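You operate a simulated robot arm through the tools that you are given. There is no shell and no other tool.

You run a simulated robot arm. Do the job below in one go: nothing can be reset, and whatever is moved stays where it is left.

TASK
Change the oil in the gear case: drain it to EMPTY, then pump fresh oil up to FULL.
Fine: the vent must be open for both; waste no fresh oil; leave the vent, the drain handle and the fill handle shut.

The check looks at the end state, three seconds after you hand in, the way a careful person would. Anything else that was tipped, shoved, dropped, spilled or broken makes it a failure.

THE ROBOT
A 7-joint arm with a three-finger gripper, fixed in place. Base frame: the origin is on the floor under the middle of its stand, x ahead of it, y to its left, z up; the work surface is at about z = 0.82. Readings come in m, degrees, newtons and seconds.
It reaches about 0.977 m from its shoulder. Its first joint turns from -166.0 to 166.0 degrees. Payload 2.69 kg.
The TCP is the grasp point between the finger pads, 0.029 m short of the fingertips. In the tool frame z runs along the fingers and y along their closing line. The gripper opens to 0.12 m; its body begins 0.078 m behind the TCP.
Orientation is that of the tool frame in the base frame, as a unit quaternion [x, y, z, w]. With the fingers straight down and closing along the base's y, the tool's x points along the base's -x, its y along +y and its z along -z.

THE INTERFACE
- The arm moves only by the tool play_rows. Its argument "steps" is one flat list of numbers, 7 for each row, row after row: the shift along the base's x, y, z in m, then the turn, a rotation vector about the base's x, y, z in degrees, then the finger opening in m, from 0 to 0.12. In form: [x, y, z, rx, ry, rz, claw, x, y, z, rx, ry, rz, claw, ...]. A call has 1 to 20 rows; each row shifts and turns the commanded pose from where the row before left it. Rows are played at 5 a second. More than 0.05 m and 8.6 degrees between two rows, or a gripper value outside its range, and nothing of the call is played. Where a pose cannot be reached the arm comes as near as it can. A force on the tool above 40 N (or 10 N above the force at the start of the call, whichever is more), or a blocked arm, ends the call early, and 0.2 s more pass. Each finger travels about 0.1362 m/s and halts on what it meets, pressing with about 34 N; the grip force reading is that of the motor and also rises with nothing between the fingers. The clock runs only during rows and for 0.2 s after the last one: add rows that do not move to give the fingers time. It gives the time, the measured TCP pose, the force on the tool (base axes), the opening and the grip force at its end, in the units of the frame above (readings bear some noise), with the torque about the TCP (base axes, N m) and any sound that the robot's microphone picked up.
- Cameras (640 x 400 px; columns grow to the right, rows downward): "scene" is fixed at [0.0501, 0.5002, 1.6423]; the picture's right is [-0.54, -0.84, 0.00], its down [-0.41, 0.27, -0.87] and it looks along [0.73, -0.47, -0.49] (base axes); focal length 357 px, centre (320, 200). "wrist" rides on the gripper at [0.063, 0, -0.104] in the tool frame; the picture's right is [0.00, 1.00, 0.00], its down [-0.83, 0.00, -0.56] and it looks along [-0.56, 0.00, 0.83] (tool axes); focal length 275 px, centre (320, 200). There is no depth. A picture from a camera that has moved, and an enlarged one, comes with that camera's place and axes in the base frame and with its lens.
- camera(camera): a new picture of that camera. It takes no simulated time.
- lift_body(by): moves the trunk up (or, below 0, down) by that many m; the arm rides with it, the base frame stays. It gives what a move gives, with no picture.
- close_up(camera, box): a new picture of the part [left, top, right, bottom] of that camera's present view, enlarged. It takes no simulated time.
- finish_job(): hands the job in; it is judged then, once.

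Nothing tells you positions but the pictures and the camera data. Unless the task says otherwise, let go and move clear before handing in.

The tools are called after ">>>" as name(argument=value, ...) on one line, values as JSON. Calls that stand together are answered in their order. play_rows: Moves the arm, as the interface text tells. Its arguments: {"type":"object","properties":{"steps":{"type":"array"}},"required":["steps"]} The other tools are called the same way: lift_body (by) moves the trunk up or down; camera (camera) takes a picture; close_up (camera, box) takes an enlarged picture of a part of a camera's view; finish_job () hands the job in.

At the start:

```text
t: 0.0
eef_pos: [0.5064, -0.0439, 1.4067]
tcp_rot: [0.0, 1.0, 0.0, -0.001]
ft_force: [-0.2, 0.1, -0.2]
ft_torque: [-0.02, 0.01, -0.03]
width: 0.1201
grip_force: 0.0
trunk travel left (down, up): [-0.425, 0.161]
```

scene: 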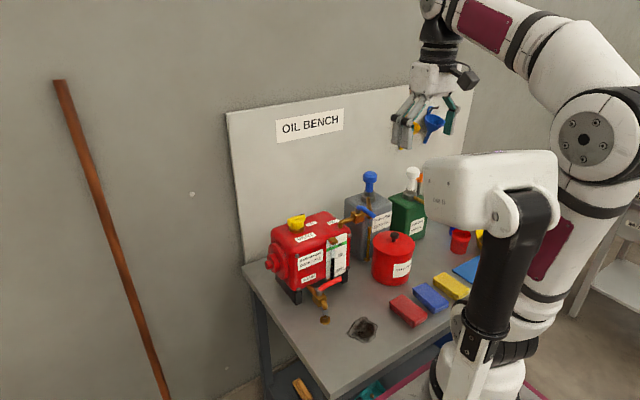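
wrist: 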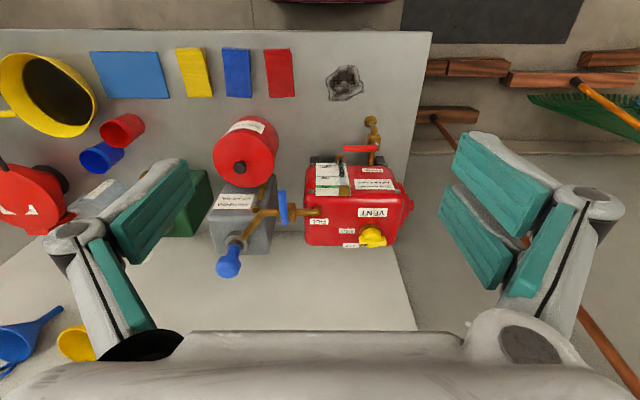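

I see a red gear case with a yellow vent cap, a red drain handle at the bottom, a blue fill handle on the pipe, and a grey oil pump with a blue knob, plus a green pump with a white knob. I will take enlarged views first to read labels.

>>> close_up(camera="scene", box=[250, 190, 370, 310])

>>> close_up(camera="scene", box=[330, 160, 490, 300])

>>> close_up(camera="wrist", box=[290, 100, 430, 260])

>>> close_up(camera="wrist", box=[170, 100, 330, 290])

>>> close_up(camera="scene", box=[240, 280, 440, 400])

```text
3.33 times, centred on (310, 250) of scene
camera zoom: at [0.0501, 0.5002, 1.6423], right [-0.54, -0.84, 0.0], down [-0.41, 0.27, -0.87], along [0.73, -0.47, -0.49], focal length 1191 px, centre (353, 33)
```

zoom: 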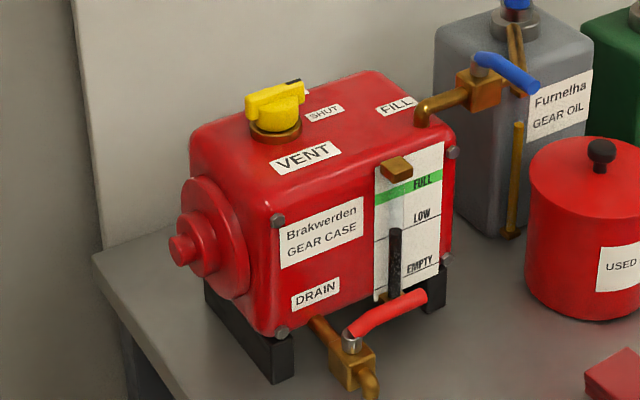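

```text
2.86 times, centred on (410, 230) of scene
camera zoom: at [0.0501, 0.5002, 1.6423], right [-0.54, -0.84, 0.0], down [-0.41, 0.27, -0.87], along [0.73, -0.47, -0.49], focal length 1021 px, centre (63, 114)
```

zoom: 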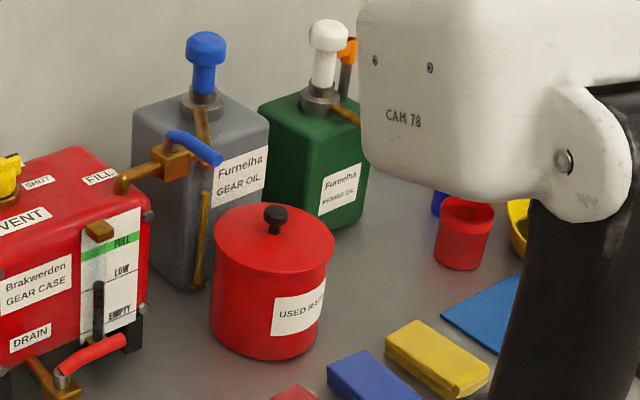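

```text
2.50 times, centred on (360, 180) of wrist
camera zoom: at [0.4445, -0.044, 1.512], right [0.0, 1.0, 0.0], down [0.83, 0.0, 0.56], along [0.56, 0.0, -0.83], focal length 688 px, centre (220, 250)
```

zoom: 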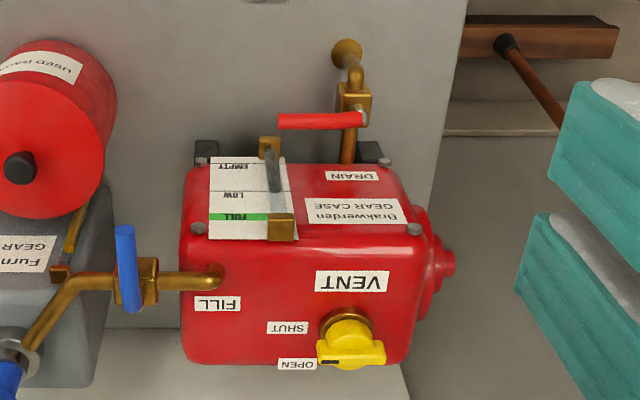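

```text
2.11 times, centred on (250, 195) of wrist
camera zoom: at [0.4445, -0.044, 1.512], right [0.0, 1.0, 0.0], down [0.83, 0.0, 0.56], along [0.56, 0.0, -0.83], focal length 580 px, centre (467, 210)
```

zoom: 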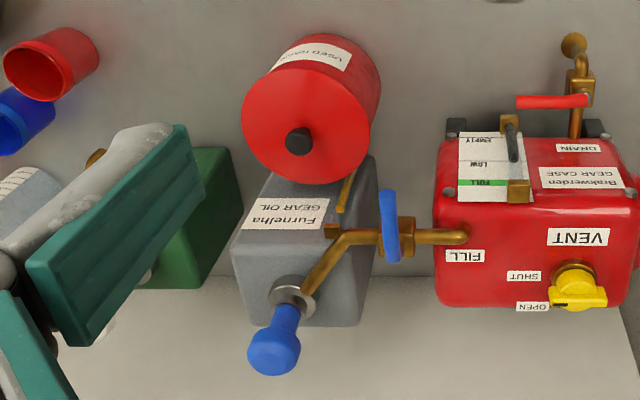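

```text
3.20 times, centred on (340, 340) of scene
camera zoom: at [0.0501, 0.5002, 1.6423], right [-0.54, -0.84, 0.0], down [-0.41, 0.27, -0.87], along [0.73, -0.47, -0.49], focal length 1143 px, centre (256, -248)
```

zoom: 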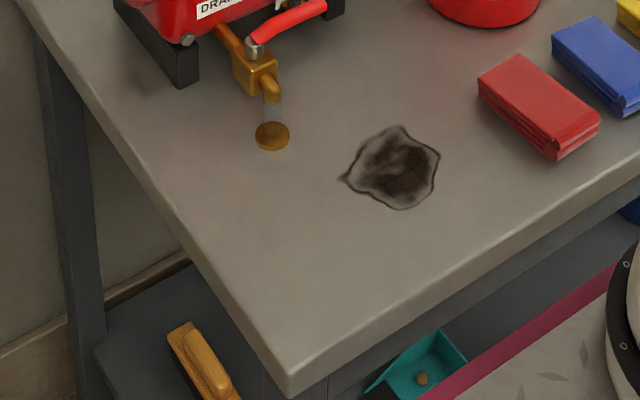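

The bench, gear case and tanks are roughly located; I want to know what the round thing under the drain spout is (hole or puddle) and what the containers hold. Taking sharper close-ups next.

>>> close_up(camera="scene", box=[300, 270, 350, 335])

>>> close_up(camera="wrist", box=[330, 90, 410, 170])

>>> close_up(camera="wrist", box=[0, 20, 160, 240])

>>> close_up(camera="scene", box=[280, 200, 350, 260])

>>> close_up(camera="wrist", box=[330, 200, 410, 260])

>>> close_up(camera="wrist", box=[300, 140, 400, 220])

```text
6.15 times, centred on (325, 302) of scene
camera zoom: at [0.0501, 0.5002, 1.6423], right [-0.54, -0.84, 0.0], down [-0.41, 0.27, -0.87], along [0.73, -0.47, -0.49], focal length 2199 px, centre (289, -431)
```

zoom: 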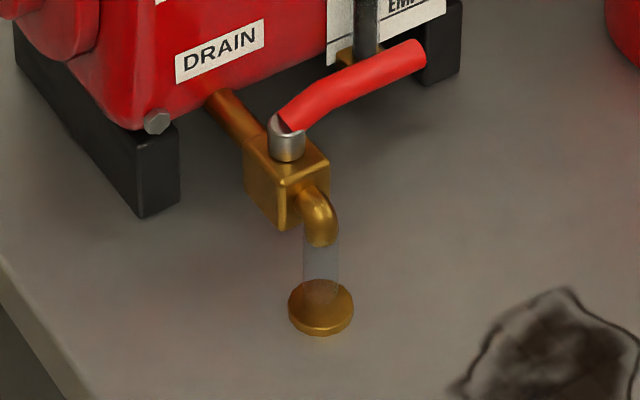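

```text
5.00 times, centred on (370, 130) of wrist
camera zoom: at [0.4445, -0.044, 1.512], right [0.0, 1.0, 0.0], down [0.83, 0.0, 0.56], along [0.56, 0.0, -0.83], focal length 1376 px, centre (70, 550)
```

zoom: 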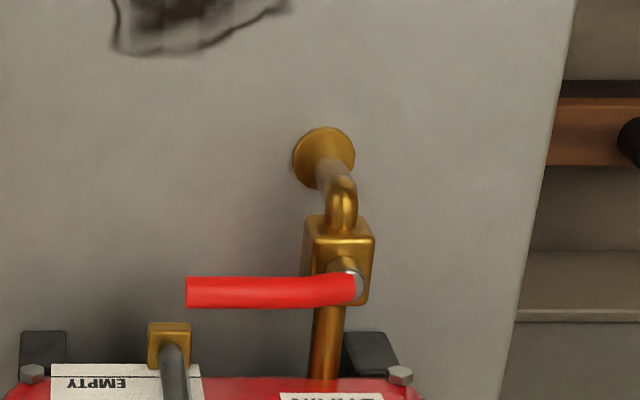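

```text
1.82 times, centred on (80, 130) of wrist
camera zoom: at [0.4445, -0.044, 1.512], right [0.0, 1.0, 0.0], down [0.83, 0.0, 0.56], along [0.56, 0.0, -0.83], focal length 500 px, centre (756, 327)
```

zoom: 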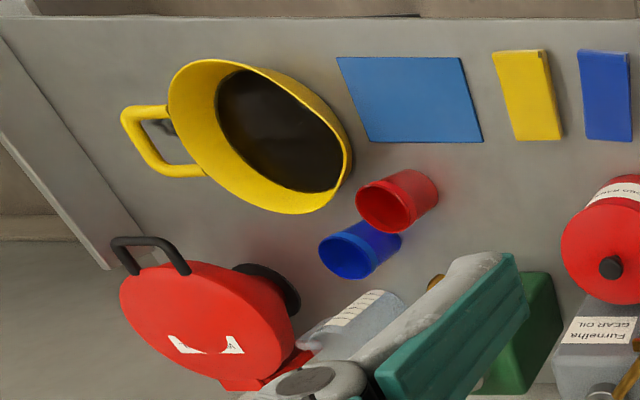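

```text
6.67 times, centred on (315, 230) of scene
camera zoom: at [0.0501, 0.5002, 1.6423], right [-0.54, -0.84, 0.0], down [-0.41, 0.27, -0.87], along [0.73, -0.47, -0.49], focal length 2382 px, centre (353, 0)
```

zoom: 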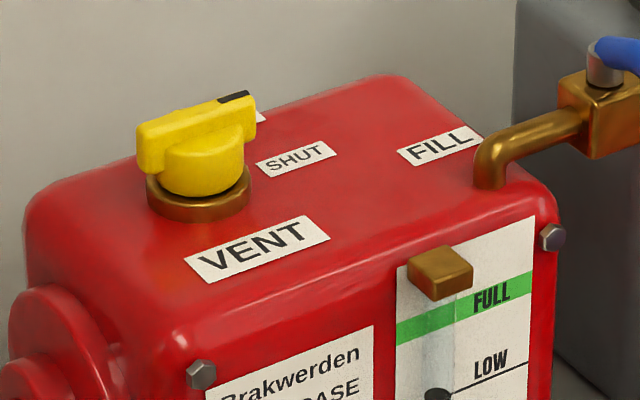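

```text
6.67 times, centred on (370, 230) of wrist
camera zoom: at [0.4445, -0.044, 1.512], right [0.0, 1.0, 0.0], down [0.83, 0.0, 0.56], along [0.56, 0.0, -0.83], focal length 1835 px, centre (-13, 0)
```

zoom: 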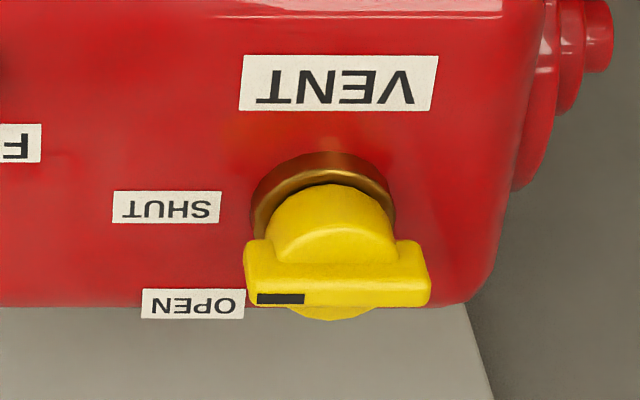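

```text
5.00 times, centred on (350, 180) of wrist
camera zoom: at [0.4445, -0.044, 1.512], right [0.0, 1.0, 0.0], down [0.83, 0.0, 0.56], along [0.56, 0.0, -0.83], focal length 1376 px, centre (170, 300)
```

zoom: 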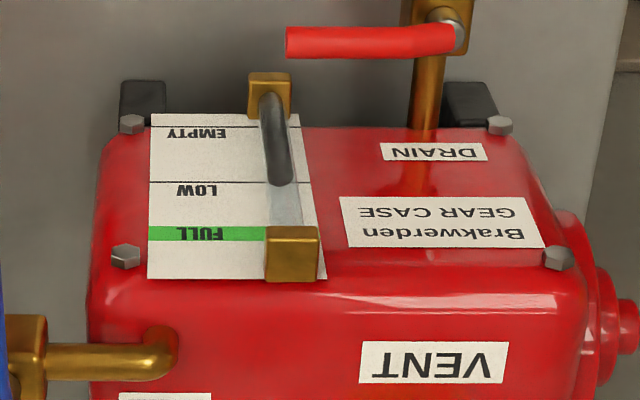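

The brass ring under the spout is a piped drain into the bench, so draining should not spill; the vent's black mark points at SHUT, and both lever handles lie across their pipes (shut), with the level at about LOW. I now move the arm nearer for a better wrist view of the case.

>>> play_rows(steps=[0.03, 0.01, -0.02, 0, 0, 0, 0.12, 0.03, 0.01, -0.02, 0, 0, 0, 0.12, 0.03, 0.01, -0.02, 0, 0, 0, 0.12, 0.03, 0.01, -0.02, 0, 0, 0, 0.12, 0.03, 0.01, -0.02, 0, 0, 0, 0.12, 0, 0, 0, 0, 0, 0, 0.12])

>>> camera(camera="wrist")

>>> camera(camera="scene")

```text
t: 1.4
eef_pos: [0.6578, 0.006, 1.3065]
tcp_rot: [0.0, 1.0, 0.0, 0.0]
ft_force: [0.6, 0.8, 0.2]
ft_torque: [-0.02, 0.0, 0.0]
width: 0.1199
grip_force: 0.1
trunk travel left (down, up): [-0.425, 0.161]
```

```text
taken
camera wrist: at [0.5952, 0.0068, 1.4121], right [0.0, 1.0, 0.0], down [0.83, 0.0, 0.56], along [0.56, 0.0, -0.83], focal length 275 px, centre (320, 200)
```

wrist: 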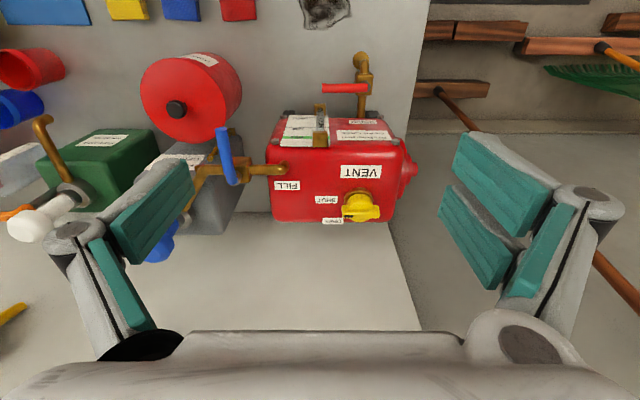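

```text
taken
```

scene: 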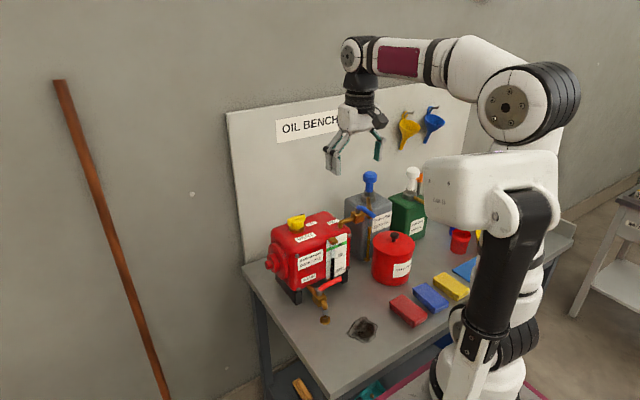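

The arm is above the bench, clear of everything, and the case is in the middle of the wrist view. I take enlarged pictures to measure the vent, levers and plunger.

>>> close_up(camera="wrist", box=[255, 135, 415, 235])

>>> close_up(camera="wrist", box=[320, 180, 400, 230])

>>> close_up(camera="wrist", box=[130, 110, 290, 270])

>>> close_up(camera="wrist", box=[270, 40, 400, 150])

>>> close_up(camera="scene", box=[330, 165, 410, 265])

```text
4.00 times, centred on (335, 185) of wrist
camera zoom: at [0.5952, 0.0068, 1.4121], right [0.0, 1.0, 0.0], down [0.83, 0.0, 0.56], along [0.56, 0.0, -0.83], focal length 1101 px, centre (260, 260)
```

zoom: 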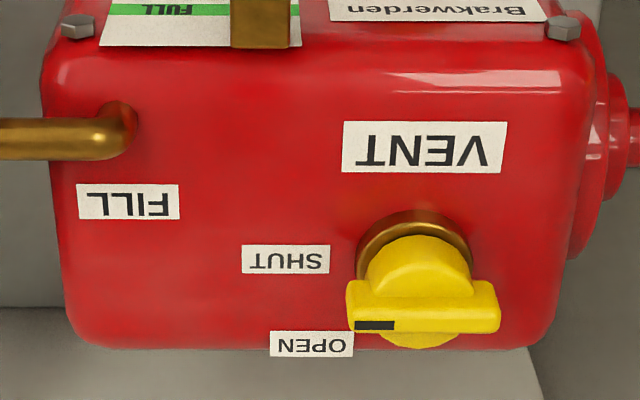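

```text
8.00 times, centred on (360, 205) of wrist
camera zoom: at [0.5952, 0.0068, 1.4121], right [0.0, 1.0, 0.0], down [0.83, 0.0, 0.56], along [0.56, 0.0, -0.83], focal length 2202 px, centre (0, 160)
```

zoom: 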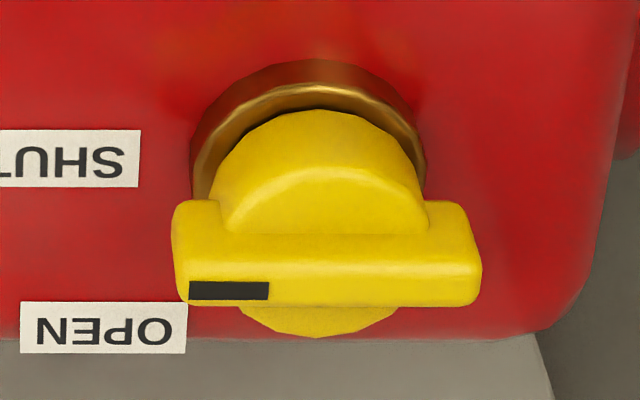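

```text
2.50 times, centred on (210, 190) of wrist
camera zoom: at [0.5952, 0.0068, 1.4121], right [0.0, 1.0, 0.0], down [0.83, 0.0, 0.56], along [0.56, 0.0, -0.83], focal length 688 px, centre (595, 225)
```

zoom: 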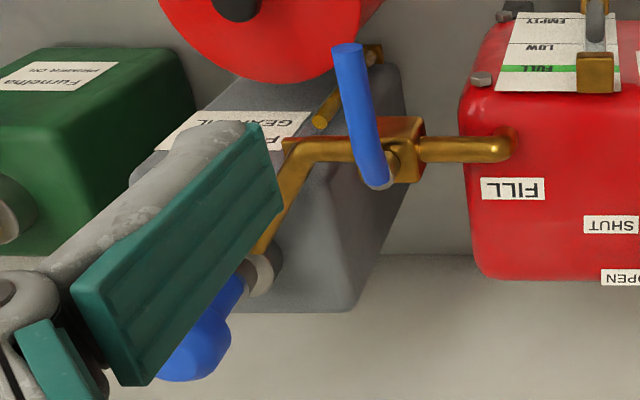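

```text
3.64 times, centred on (335, 95) of wrist
camera zoom: at [0.5952, 0.0068, 1.4121], right [0.0, 1.0, 0.0], down [0.83, 0.0, 0.56], along [0.56, 0.0, -0.83], focal length 1001 px, centre (266, 582)
```

zoom: 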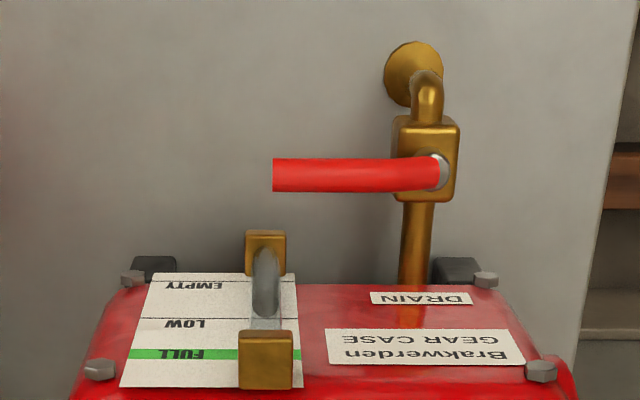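

```text
4.00 times, centred on (370, 215) of scene
camera zoom: at [0.0501, 0.5002, 1.6423], right [-0.54, -0.84, 0.0], down [-0.41, 0.27, -0.87], along [0.73, -0.47, -0.49], focal length 1429 px, centre (120, 140)
```

zoom: 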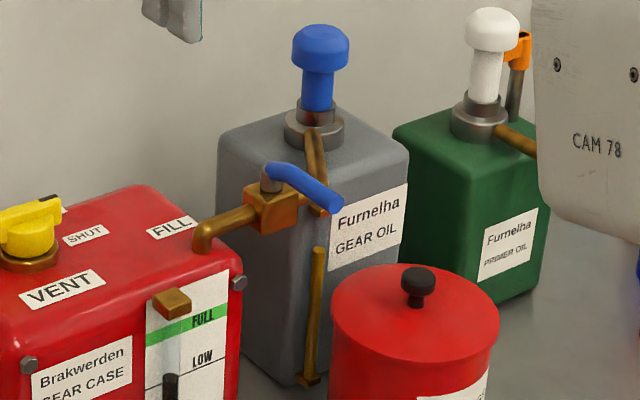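

Measured from the pictures, the vent bar is about (0.853, 0.070, top 1.072) lying along y, the drain lever pivots at about (0.70, 0.087, 0.91), the fill lever at (0.779, -0.108, 1.08), and the pump knob is near (0.867, -0.226, 1.13). Next I bring the gripper above the vent with the fingers closing along x.

>>> play_rows(steps=[0.0177, 0.0058, -0.011, 0, 0, -8.182, 0.12, 0.0177, 0.0058, -0.011, 0, 0, -8.182, 0.12, 0.0177, 0.0058, -0.011, 0, 0, -8.182, 0.12, 0.0177, 0.0058, -0.011, 0, 0, -8.182, 0.12, 0.0177, 0.0058, -0.011, 0, 0, -8.182, 0.12, 0.0177, 0.0058, -0.011, 0, 0, -8.182, 0.12, 0.0177, 0.0058, -0.011, 0, 0, -8.182, 0.12, 0.0177, 0.0058, -0.011, 0, 0, -8.182, 0.12, 0.0177, 0.0058, -0.011, 0, 0, -8.182, 0.12, 0.0177, 0.0058, -0.011, 0, 0, -8.182, 0.12, 0.0177, 0.0058, -0.011, 0, 0, -8.182, 0.12, 0, 0, 0, 0, 0, 0, 0.12])

>>> camera(camera="wrist")

>>> camera(camera="scene")

```text
t: 4.0
eef_pos: [0.8518, 0.069, 1.1853]
tcp_rot: [0.707, 0.707, 0.0, 0.0]
ft_force: [-0.8, -0.2, -0.4]
ft_torque: [-0.01, 0.01, 0.0]
width: 0.1197
grip_force: 0.2
trunk travel left (down, up): [-0.425, 0.161]
```

```text
taken
camera wrist: at [0.8523, 0.1332, 1.2912], right [1.0, 0.0, 0.0], down [0.0, -0.83, 0.56], along [0.0, -0.56, -0.83], focal length 275 px, centre (320, 200)
```

wrist: 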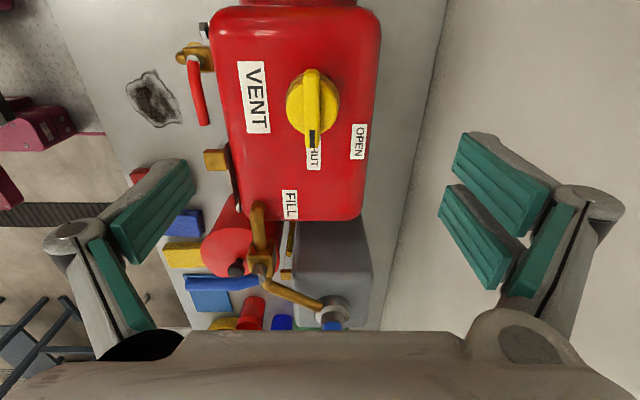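

```text
taken
```

scene: 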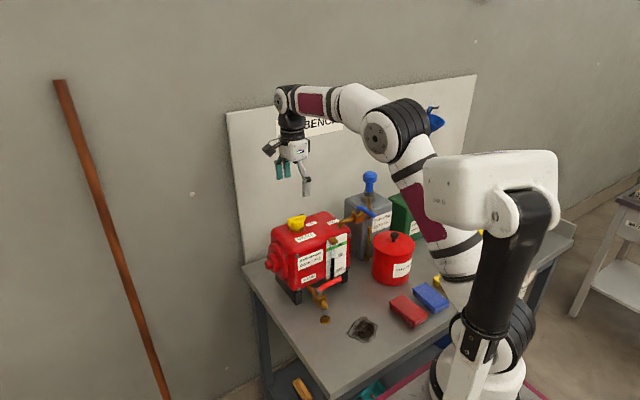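

The gripper is right above the vent, and the black mark plainly points at SHUT with OPEN to the far side (+x). I enlarge the view to measure the angle and the bar position.

>>> close_up(camera="wrist", box=[230, 40, 390, 200])

>>> close_up(camera="wrist", box=[170, 190, 370, 340])

```text
2.50 times, centred on (310, 120) of wrist
camera zoom: at [0.8523, 0.1332, 1.2912], right [1.0, 0.0, 0.0], down [0.0, -0.83, 0.56], along [0.0, -0.56, -0.83], focal length 688 px, centre (345, 400)
```

zoom: 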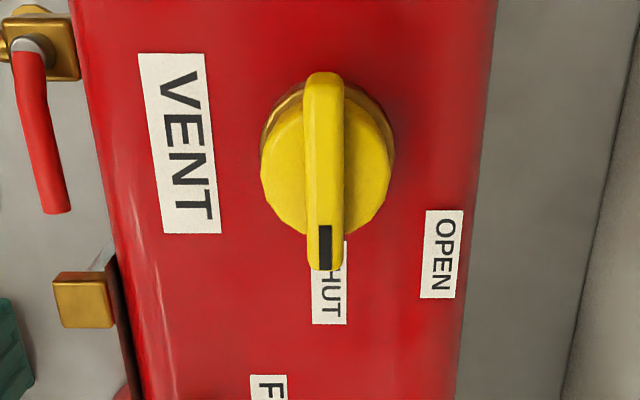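

```text
2.67 times, centred on (270, 265) of wrist
camera zoom: at [0.8523, 0.1332, 1.2912], right [1.0, 0.0, 0.0], down [0.0, -0.83, 0.56], along [0.0, -0.56, -0.83], focal length 734 px, centre (453, 27)
```

zoom: 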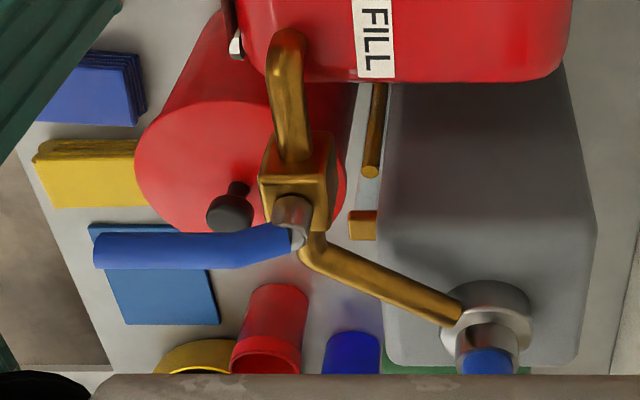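

The vent axis is at about (0.846, 0.069), bar top near z 1.08, and OPEN lies about 45 degrees counter-clockwise from SHUT. I lower the fingertips over the bar and close on it.

>>> play_rows(steps=[-0.0015, 0, -0.022, 0, 0, 0, 0.06, -0.0015, 0, -0.022, 0, 0, 0, 0.06, -0.0015, 0, -0.022, 0, 0, 0, 0.06, -0.001, 0, -0.021, 0, 0, 0, 0.05, 0, 0, 0, 0, 0, 0, 0.05, 0, 0, 0, 0, 0, 0, 0.03, 0, 0, 0, 0, 0, 0, 0.005, 0, 0, 0, 0, 0, 0, 0.005, 0, 0, 0, 0, 0, 0, 0.005])

>>> camera(camera="wrist")

>>> close_up(camera="scene", box=[240, 150, 360, 250])

```text
t: 6.0
eef_pos: [0.8447, 0.0695, 1.0989]
tcp_rot: [0.707, 0.707, 0.0, 0.0]
ft_force: [-2.9, -1.0, -1.6]
ft_torque: [-0.02, 0.07, 0.02]
width: 0.0121
grip_force: 39.1
trunk travel left (down, up): [-0.425, 0.161]
```

```text
taken
camera wrist: at [0.8461, 0.1336, 1.2042], right [1.0, 0.0, 0.0], down [0.0, -0.83, 0.56], along [0.0, -0.56, -0.83], focal length 275 px, centre (320, 200)
```

wrist: 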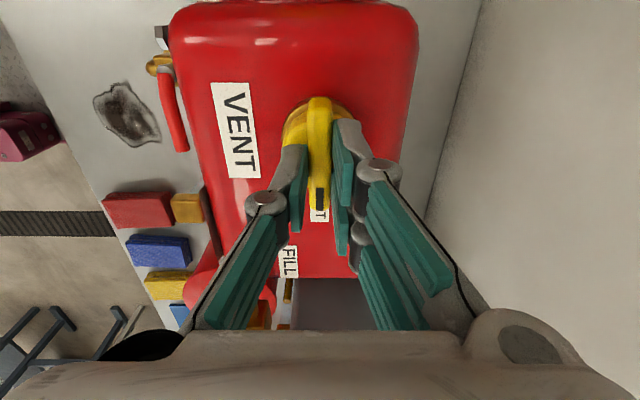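

```text
4.00 times, centred on (300, 200) of scene
camera zoom: at [0.0501, 0.5002, 1.6423], right [-0.54, -0.84, 0.0], down [-0.41, 0.27, -0.87], along [0.73, -0.47, -0.49], focal length 1429 px, centre (400, 200)
```

zoom: 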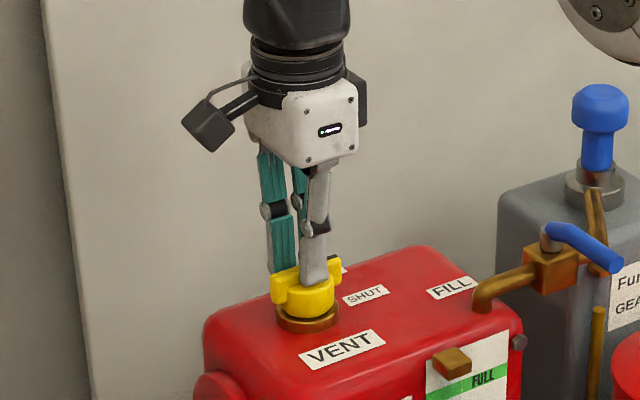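

The bar is gripped (12 mm wide). I turn it counter-clockwise toward OPEN in steps and watch the torque.

>>> play_rows(steps=[0, 0, 0, 0, 0, 5, 0.005, 0, 0, 0, 0, 0, 5, 0.005, 0, 0, 0, 0, 0, 5, 0.005, 0, 0, 0, 0, 0, 5, 0.005, 0, 0, 0, 0, 0, 5, 0.005, 0, 0, 0, 0, 0, 5, 0.005, 0, 0, 0, 0, 0, 5, 0.005, 0, 0, 0, 0, 0, 5, 0.005, 0, 0, 0, 0, 0, 5, 0.005, 0, 0, 0, 0, 0, 0, 0.005])

>>> camera(camera="wrist")

>>> close_up(camera="scene", box=[240, 150, 360, 250])

```text
t: 8.2
eef_pos: [0.846, 0.0699, 1.1003]
tcp_rot: [0.382, 0.924, 0.001, -0.001]
ft_force: [-4.8, 3.9, 1.5]
ft_torque: [0.19, 0.22, 0.02]
width: 0.012
grip_force: 38.8
trunk travel left (down, up): [-0.425, 0.161]
```

```text
taken
camera wrist: at [0.8015, 0.1148, 1.2043], right [0.7, 0.71, 0.0], down [0.59, -0.58, 0.56], along [0.4, -0.39, -0.83], focal length 275 px, centre (320, 200)
```

wrist: 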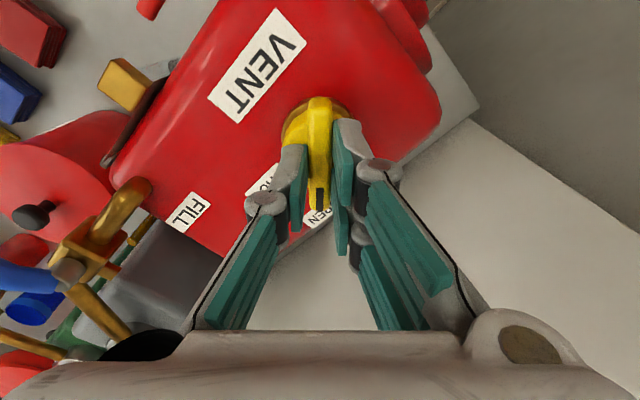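

```text
4.00 times, centred on (300, 200) of scene
camera zoom: at [0.0501, 0.5002, 1.6423], right [-0.54, -0.84, 0.0], down [-0.41, 0.27, -0.87], along [0.73, -0.47, -0.49], focal length 1429 px, centre (400, 200)
```

zoom: 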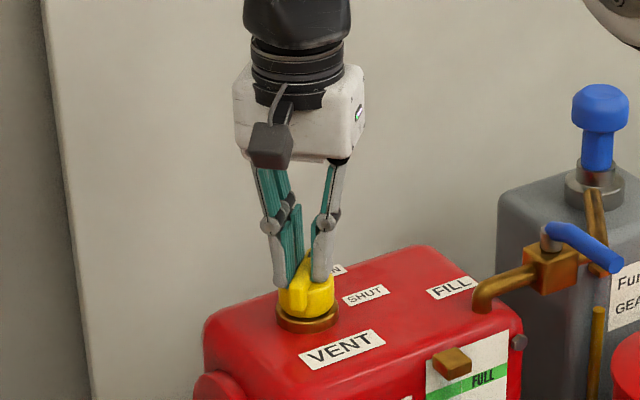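

The vent followed and now points near OPEN with hardly any torque. I nudge it a bit further to find where its travel ends.

>>> play_rows(steps=[0, 0, 0, 0, 0, 3, 0.005, 0, 0, 0, 0, 0, 3, 0.005, 0, 0, 0, 0, 0, 0, 0.005])

>>> close_up(camera="wrist", box=[240, 80, 400, 240])

```text
t: 9.0
eef_pos: [0.8436, 0.0686, 1.0994]
tcp_rot: [0.334, 0.943, 0.001, 0.0]
ft_force: [-3.9, 6.1, 2.1]
ft_torque: [0.35, 0.31, -0.8]
width: 0.0122
grip_force: 38.8
trunk travel left (down, up): [-0.425, 0.161]
```

```text
2.50 times, centred on (320, 160) of wrist
camera zoom: at [0.7972, 0.1099, 1.2042], right [0.63, 0.78, 0.0], down [0.65, -0.52, 0.56], along [0.43, -0.35, -0.83], focal length 688 px, centre (320, 300)
```

zoom: 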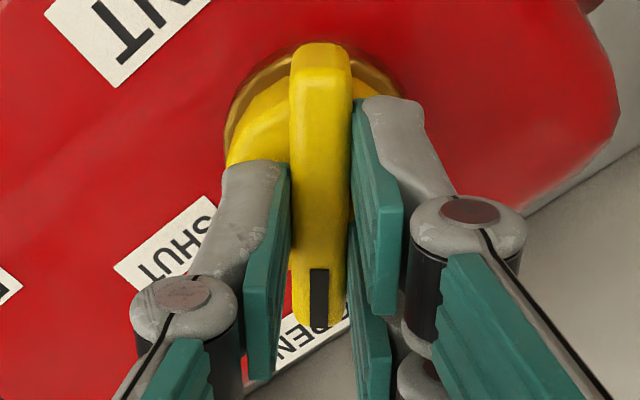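

The torque shows the stop: the vent is fully OPEN. I release, raise and check it.

>>> play_rows(steps=[0, 0, 0, 0, 0, -1, 0.02, 0, 0, 0, 0, 0, 0, 0.05, 0, 0, 0, 0, 0, 0, 0.05, 0, 0, 0.025, 0, 0, 0, 0.05, 0, 0, 0.025, 0, 0, 0, 0.05, 0, 0, 0.025, 0, 0, 0, 0.05, 0, 0, 0.025, 0, 0, 0, 0.05, 0, 0, 0, 0, 0, 0, 0.05])

>>> camera(camera="wrist")

>>> close_up(camera="scene", box=[250, 190, 370, 310])

```text
t: 10.8
eef_pos: [0.8464, 0.0698, 1.1996]
tcp_rot: [0.342, 0.94, 0.0, 0.0]
ft_force: [-0.6, -0.7, 0.3]
ft_torque: [0.02, -0.01, -0.01]
width: 0.0501
grip_force: 0.1
trunk travel left (down, up): [-0.425, 0.161]
```

```text
taken
camera wrist: at [0.7981, 0.1103, 1.304], right [0.64, 0.77, 0.0], down [0.64, -0.53, 0.56], along [0.43, -0.35, -0.83], focal length 275 px, centre (320, 200)
```

wrist: 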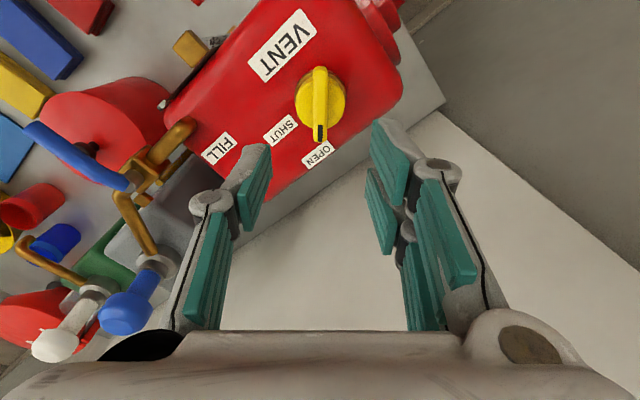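

```text
3.33 times, centred on (310, 250) of scene
camera zoom: at [0.0501, 0.5002, 1.6423], right [-0.54, -0.84, 0.0], down [-0.41, 0.27, -0.87], along [0.73, -0.47, -0.49], focal length 1191 px, centre (353, 33)
```

zoom: 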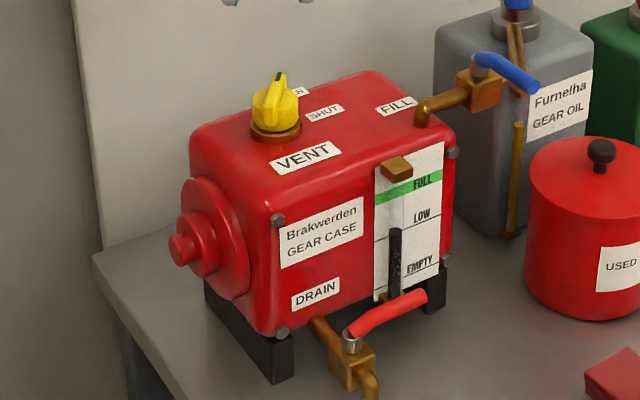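

The vent stays OPEN. Next I back off toward the robot, turn the hand square, and tilt it so the fingers point forward and down, so I can hook the drain lever from behind without touching the case or gauge.

>>> play_rows(steps=[-0.04, 0.008, 0.0, 0, 0, 8, 0.07, -0.04, 0.008, 0.0, 0, 0, 8, 0.09, -0.04, 0.008, 0.0, 0, 0, 8, 0.12, -0.04, 0.008, 0.0, 0, 0, 8, 0.12, -0.04, 0.008, 0.0, 0, 0, 8, 0.12, -0.004, 0, -0.02, 0, -7, 0, 0.12, -0.004, 0, -0.02, 0, -7, 0, 0.12, -0.004, 0, -0.02, 0, -7, 0, 0.12, -0.004, 0, -0.02, 0, -7, 0, 0.12, -0.004, 0, -0.02, 0, -7, 0, 0.12, 0, 0, 0, 0, 0, 0, 0.12])

>>> camera(camera="wrist")

>>> camera(camera="scene")

```text
t: 13.2
eef_pos: [0.6258, 0.1098, 1.0994]
tcp_rot: [0.0, 0.954, 0.001, 0.3]
ft_force: [0.6, -0.3, 0.1]
ft_torque: [0.0, 0.02, -0.01]
width: 0.12
grip_force: 0.0
trunk travel left (down, up): [-0.425, 0.161]
```

```text
taken
camera wrist: at [0.5151, 0.1101, 1.1485], right [-0.01, 1.0, 0.0], down [0.36, 0.0, 0.93], along [0.93, 0.0, -0.36], focal length 275 px, centre (320, 200)
```

wrist: 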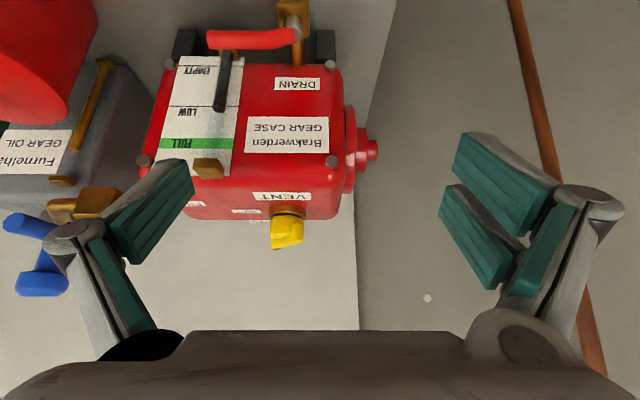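

```text
taken
```

scene: 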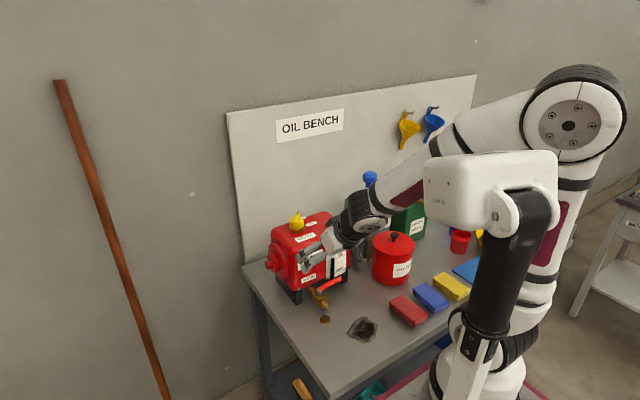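

Good view of the front; the wrist camera now looks at the gauge and lever straight on. Enlarging to fix the lever height and position.

>>> close_up(camera="wrist", box=[170, 0, 350, 110])

>>> close_up(camera="scene", box=[280, 210, 370, 330])

```text
3.56 times, centred on (260, 55) of wrist
camera zoom: at [0.5151, 0.1101, 1.1485], right [-0.01, 1.0, 0.0], down [0.36, 0.0, 0.93], along [0.93, 0.0, -0.36], focal length 979 px, centre (533, 716)
```

zoom: 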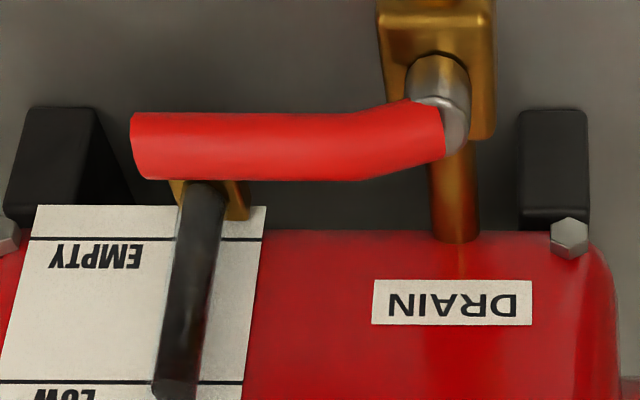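

```text
3.33 times, centred on (325, 270) of scene
camera zoom: at [0.0501, 0.5002, 1.6423], right [-0.54, -0.84, 0.0], down [-0.41, 0.27, -0.87], along [0.73, -0.47, -0.49], focal length 1191 px, centre (303, -33)
```

zoom: 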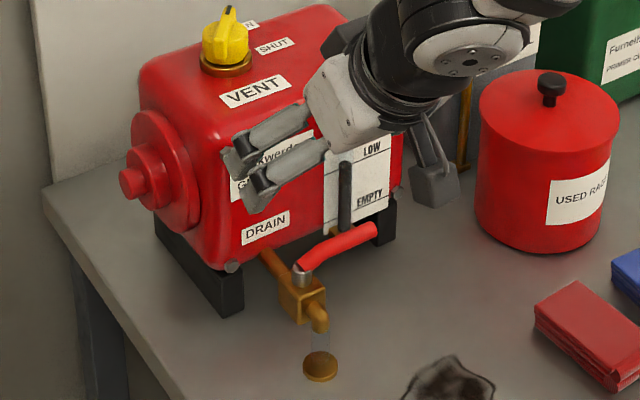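

The lever's straight part lies at about x 0.693, z 0.927, from y 0.01 to 0.07, with the gauge bracket ending at y about 0.025. I bring the single finger to just above and behind the lever and look before going in.

>>> play_rows(steps=[0.011, 0.0047, -0.0277, 0, 0, 0, 0.12, 0.011, 0.0047, -0.0277, 0, 0, 0, 0.12, 0.011, 0.0047, -0.0277, 0, 0, 0, 0.12, 0, 0, 0, 0, 0, 0, 0.12])

>>> camera(camera="wrist")

>>> close_up(camera="scene", box=[280, 210, 370, 330])

```text
t: 14.2
eef_pos: [0.658, 0.1239, 1.0167]
tcp_rot: [0.0, 0.954, 0.0, 0.3]
ft_force: [-1.0, -0.4, 0.1]
ft_torque: [0.03, 0.0, 0.02]
width: 0.1201
grip_force: 0.0
trunk travel left (down, up): [-0.425, 0.161]
```

```text
taken
camera wrist: at [0.5478, 0.1239, 1.0659], right [0.0, 1.0, 0.0], down [0.36, 0.0, 0.93], along [0.93, 0.0, -0.36], focal length 275 px, centre (320, 200)
```

wrist: 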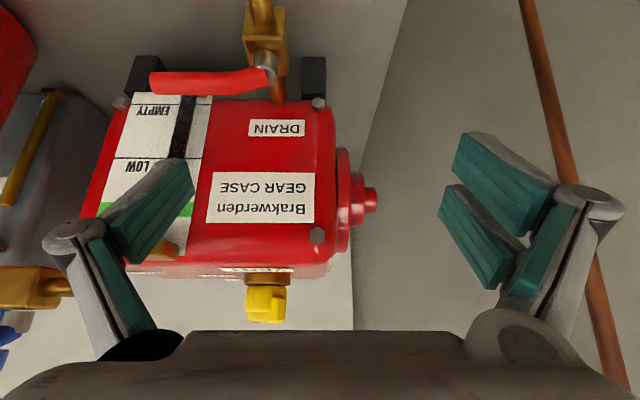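

```text
3.33 times, centred on (325, 270) of scene
camera zoom: at [0.0501, 0.5002, 1.6423], right [-0.54, -0.84, 0.0], down [-0.41, 0.27, -0.87], along [0.73, -0.47, -0.49], focal length 1191 px, centre (303, -33)
```

zoom: 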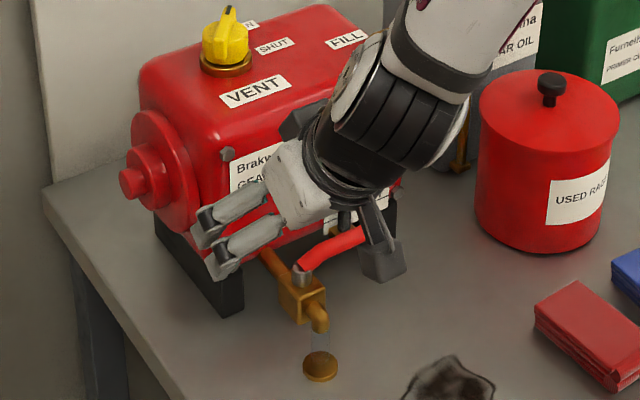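

The finger tip is lined up between the lever and the case, just clear of the gauge bracket. I slide it in along the finger direction.

>>> play_rows(steps=[0.0144, 0.0008, -0.0205, 0, 0, 0, 0.12, 0.0144, 0.0008, -0.0205, 0, 0, 0, 0.12, 0.0144, 0.0007, -0.0205, 0, 0, 0, 0.12, 0.0142, 0.0007, -0.0205, 0, 0, 0, 0.12, 0, 0, 0, 0, 0, 0, 0.12])

>>> camera(camera="wrist")

>>> close_up(camera="scene", box=[280, 210, 370, 330])

```text
t: 15.4
eef_pos: [0.7164, 0.1263, 0.934]
tcp_rot: [0.001, 0.954, -0.001, 0.301]
ft_force: [-0.1, 0.6, -0.8]
ft_torque: [0.03, 0.0, 0.02]
width: 0.1201
grip_force: 0.0
trunk travel left (down, up): [-0.425, 0.161]
```

```text
taken
camera wrist: at [0.6057, 0.1267, 0.9836], right [0.0, 1.0, 0.0], down [0.36, 0.0, 0.93], along [0.93, 0.0, -0.36], focal length 275 px, centre (320, 200)
```

wrist: 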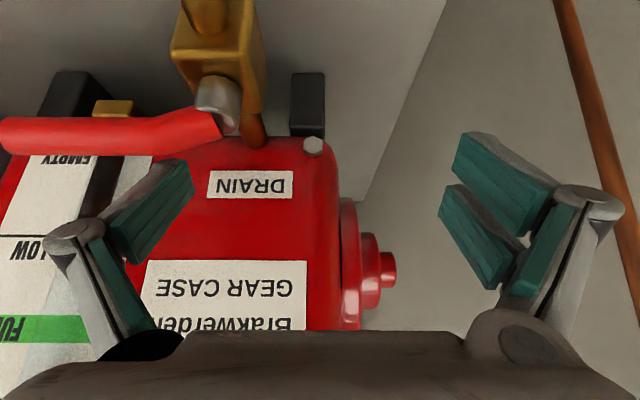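

```text
3.33 times, centred on (325, 270) of scene
camera zoom: at [0.0501, 0.5002, 1.6423], right [-0.54, -0.84, 0.0], down [-0.41, 0.27, -0.87], along [0.73, -0.47, -0.49], focal length 1191 px, centre (303, -33)
```

zoom: 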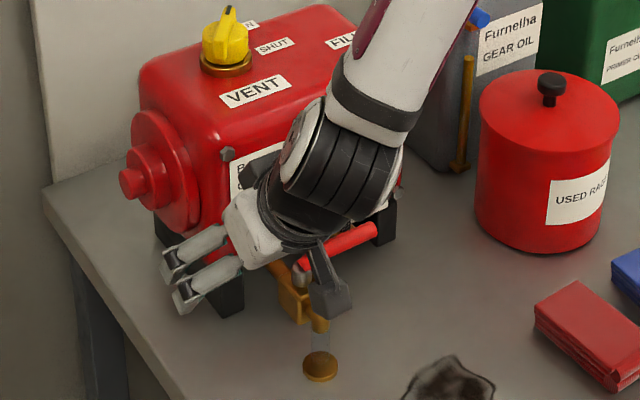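

The finger is behind the lever with no contact forces. I pull it gently toward the robot, following the lever's arc, and check after the first part.

>>> play_rows(steps=[-0.0075, 0, 0, 0, 0, 0, 0.12, -0.0075, -0.001, 0, 0, 0, 0, 0.12, -0.0075, -0.001, 0, 0, 0, 0, 0.12, -0.0075, 0, 0, 0, 0, 0, 0.12, -0.0075, 0.0005, 0, 0, 0, 0, 0.12, -0.0075, 0.001, 0, 0, 0, 0, 0.12, 0, 0, 0, 0, 0, 0, 0.12])

>>> camera(camera="wrist")

>>> close_up(camera="scene", box=[280, 210, 370, 330])

```text
t: 17.0
eef_pos: [0.67, 0.1262, 0.9343]
tcp_rot: [0.001, 0.954, 0.0, 0.3]
ft_force: [0.6, 0.5, -1.6]
ft_torque: [-0.03, 0.01, 0.0]
width: 0.1199
grip_force: 0.1
trunk travel left (down, up): [-0.425, 0.161]
```

```text
taken
camera wrist: at [0.5609, 0.1263, 0.9839], right [0.0, 1.0, 0.0], down [0.36, 0.0, 0.93], along [0.93, 0.0, -0.36], focal length 275 px, centre (320, 200)
```

wrist: 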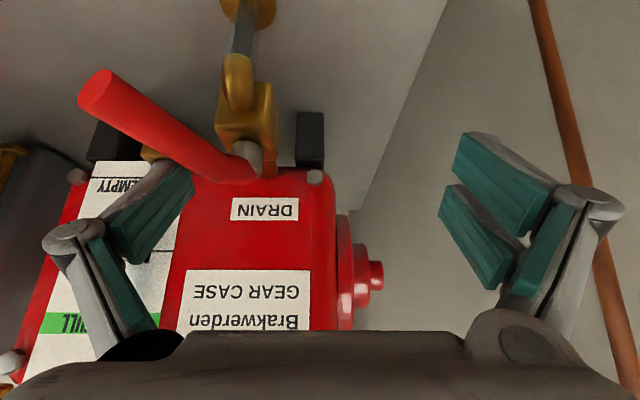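

```text
3.33 times, centred on (325, 270) of scene
camera zoom: at [0.0501, 0.5002, 1.6423], right [-0.54, -0.84, 0.0], down [-0.41, 0.27, -0.87], along [0.73, -0.47, -0.49], focal length 1191 px, centre (303, -33)
```

zoom: 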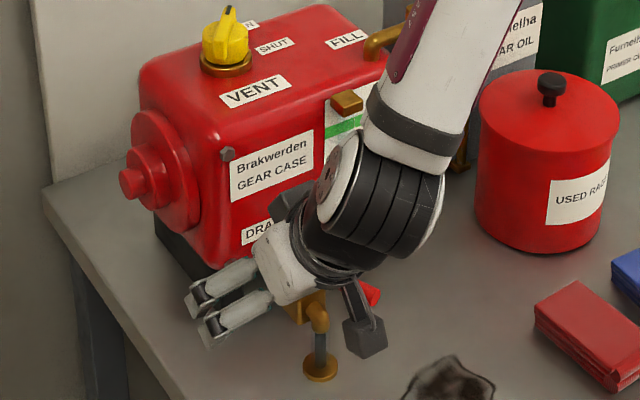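

The lever is swinging and the tube already darkens with oil. I carry on along the arc until the lever lies along the pipe.

>>> play_rows(steps=[-0.01, 0.003, 0, 0, 0, 0, 0.12, -0.009, 0.004, 0, 0, 0, 0, 0.12, -0.008, 0.005, 0, 0, 0, 0, 0.12, -0.006, 0.005, 0, 0, 0, 0, 0.12, -0.003, 0.005, 0, 0, 0, 0, 0.12, 0, 0.003, 0, 0, 0, 0, 0.12, 0, 0, 0, 0, 0, 0, 0.12])

>>> camera(camera="wrist")

>>> close_up(camera="scene", box=[280, 210, 370, 330])

```text
t: 18.1
eef_pos: [0.645, 0.139, 0.935]
tcp_rot: [0.008, 0.953, -0.01, 0.302]
ft_force: [3.8, -14.5, -0.3]
ft_torque: [-0.07, 0.04, 0.27]
width: 0.1202
grip_force: 0.1
out of reach, approached as far as the arm can: row 4
trunk travel left (down, up): [-0.425, 0.161]
stopped in row 5: the force on the tool passed its limit at 45 N (the readings are from after the stop); the commanded pose is now the measured one
```

```text
taken
camera wrist: at [0.5341, 0.1414, 0.9832], right [0.02, 1.0, -0.02], down [0.36, 0.01, 0.93], along [0.93, -0.02, -0.36], focal length 275 px, centre (320, 200)
```

wrist: 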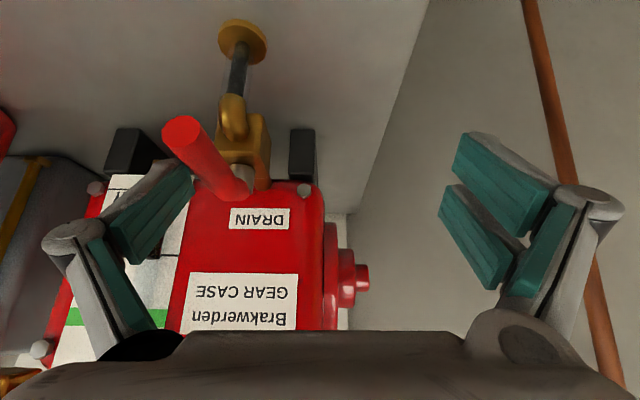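

```text
3.33 times, centred on (325, 270) of scene
camera zoom: at [0.0501, 0.5002, 1.6423], right [-0.54, -0.84, 0.0], down [-0.41, 0.27, -0.87], along [0.73, -0.47, -0.49], focal length 1191 px, centre (303, -33)
```

zoom: 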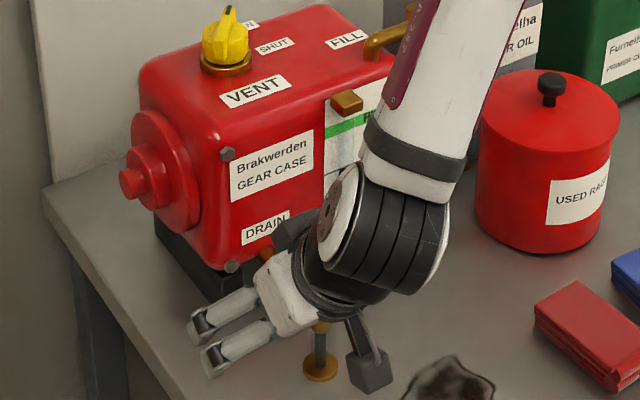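

The lever has reached its stop lying along the pipe, so the drain is open and the tube shows dark oil. I ease off the lever and lift the hand away, then watch the level.

>>> play_rows(steps=[0, -0.005, 0, 0, 0, 0, 0.12, 0, -0.007, 0, 0, 0, 0, 0.12, 0, -0.002, 0.02, 0, 0, 0, 0.12, 0, 0, 0.03, 0, 0, 0, 0.12, 0, 0, 0.04, 0, 0, 0, 0.12, 0, 0, 0, 0, 0, 0, 0.12])

>>> camera(camera="wrist")

>>> close_up(camera="scene", box=[280, 210, 370, 330])

```text
t: 19.5
eef_pos: [0.6474, 0.1296, 1.0248]
tcp_rot: [0.005, 0.953, -0.007, 0.302]
ft_force: [-0.4, 0.0, -1.0]
ft_torque: [-0.01, 0.01, -0.02]
width: 0.1199
grip_force: 0.2
out of reach, approached as far as the arm can: row 2
trunk travel left (down, up): [-0.425, 0.161]
```

```text
taken
camera wrist: at [0.5373, 0.132, 1.0738], right [0.01, 1.0, -0.01], down [0.36, 0.01, 0.93], along [0.93, -0.01, -0.36], focal length 275 px, centre (320, 200)
```

wrist: 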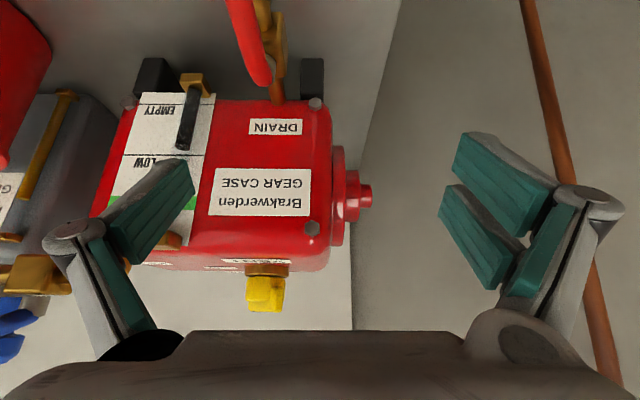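

```text
3.33 times, centred on (325, 270) of scene
camera zoom: at [0.0501, 0.5002, 1.6423], right [-0.54, -0.84, 0.0], down [-0.41, 0.27, -0.87], along [0.73, -0.47, -0.49], focal length 1191 px, centre (303, -33)
```

zoom: 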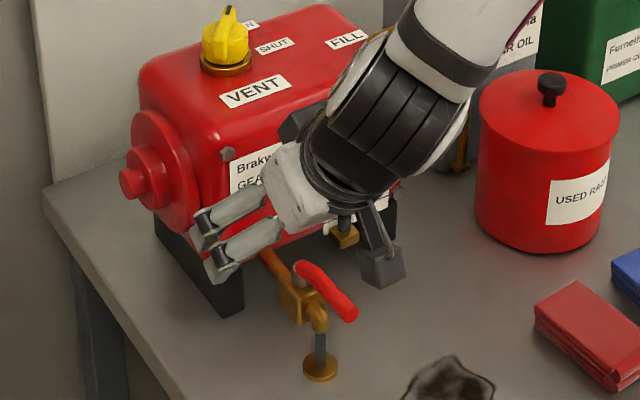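

The drain lever is open along the pipe, the tube is dark with flowing oil, and the level has begun to fall from LOW. I raise the hand out of the way and wait.

>>> play_rows(steps=[-0.005, 0, 0.03, 0, 0, 0, 0.12, -0.005, 0, 0.03, 0, 0, 0, 0.12, 0, 0, 0.02, 0, 0, 0, 0.12, 0, 0, 0, 0, 0, 0, 0.12, 0, 0, 0, 0, 0, 0, 0.12, 0, 0, 0, 0, 0, 0, 0.12, 0, 0, 0, 0, 0, 0, 0.12, 0, 0, 0, 0, 0, 0, 0.12, 0, 0, 0, 0, 0, 0, 0.12, 0, 0, 0, 0, 0, 0, 0.12])

>>> camera(camera="wrist")

>>> close_up(camera="scene", box=[280, 210, 370, 330])

```text
t: 21.7
eef_pos: [0.6385, 0.1295, 1.1056]
tcp_rot: [0.006, 0.953, -0.007, 0.303]
ft_force: [-0.1, 0.4, 0.1]
ft_torque: [0.02, 0.0, 0.01]
width: 0.1202
grip_force: 0.0
trunk travel left (down, up): [-0.425, 0.161]
```

```text
taken
camera wrist: at [0.5278, 0.1318, 1.1536], right [0.01, 1.0, -0.01], down [0.36, 0.01, 0.93], along [0.93, -0.02, -0.36], focal length 275 px, centre (320, 200)
```

wrist: 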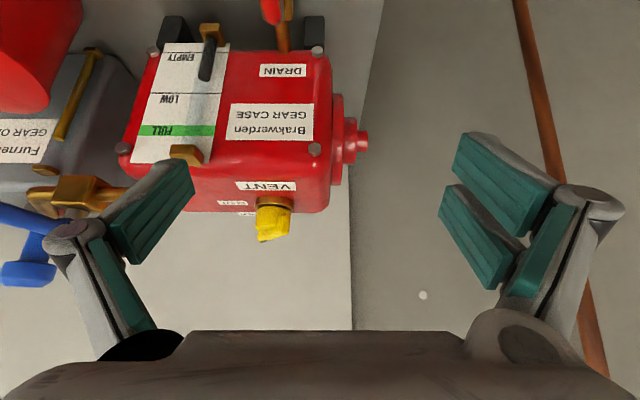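

```text
3.33 times, centred on (325, 270) of scene
camera zoom: at [0.0501, 0.5002, 1.6423], right [-0.54, -0.84, 0.0], down [-0.41, 0.27, -0.87], along [0.73, -0.47, -0.49], focal length 1191 px, centre (303, -33)
```

zoom: 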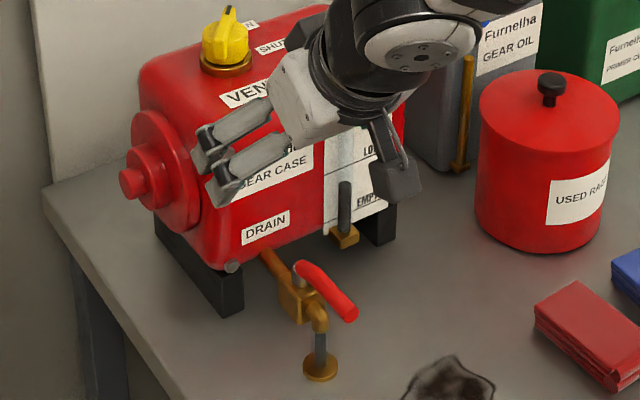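

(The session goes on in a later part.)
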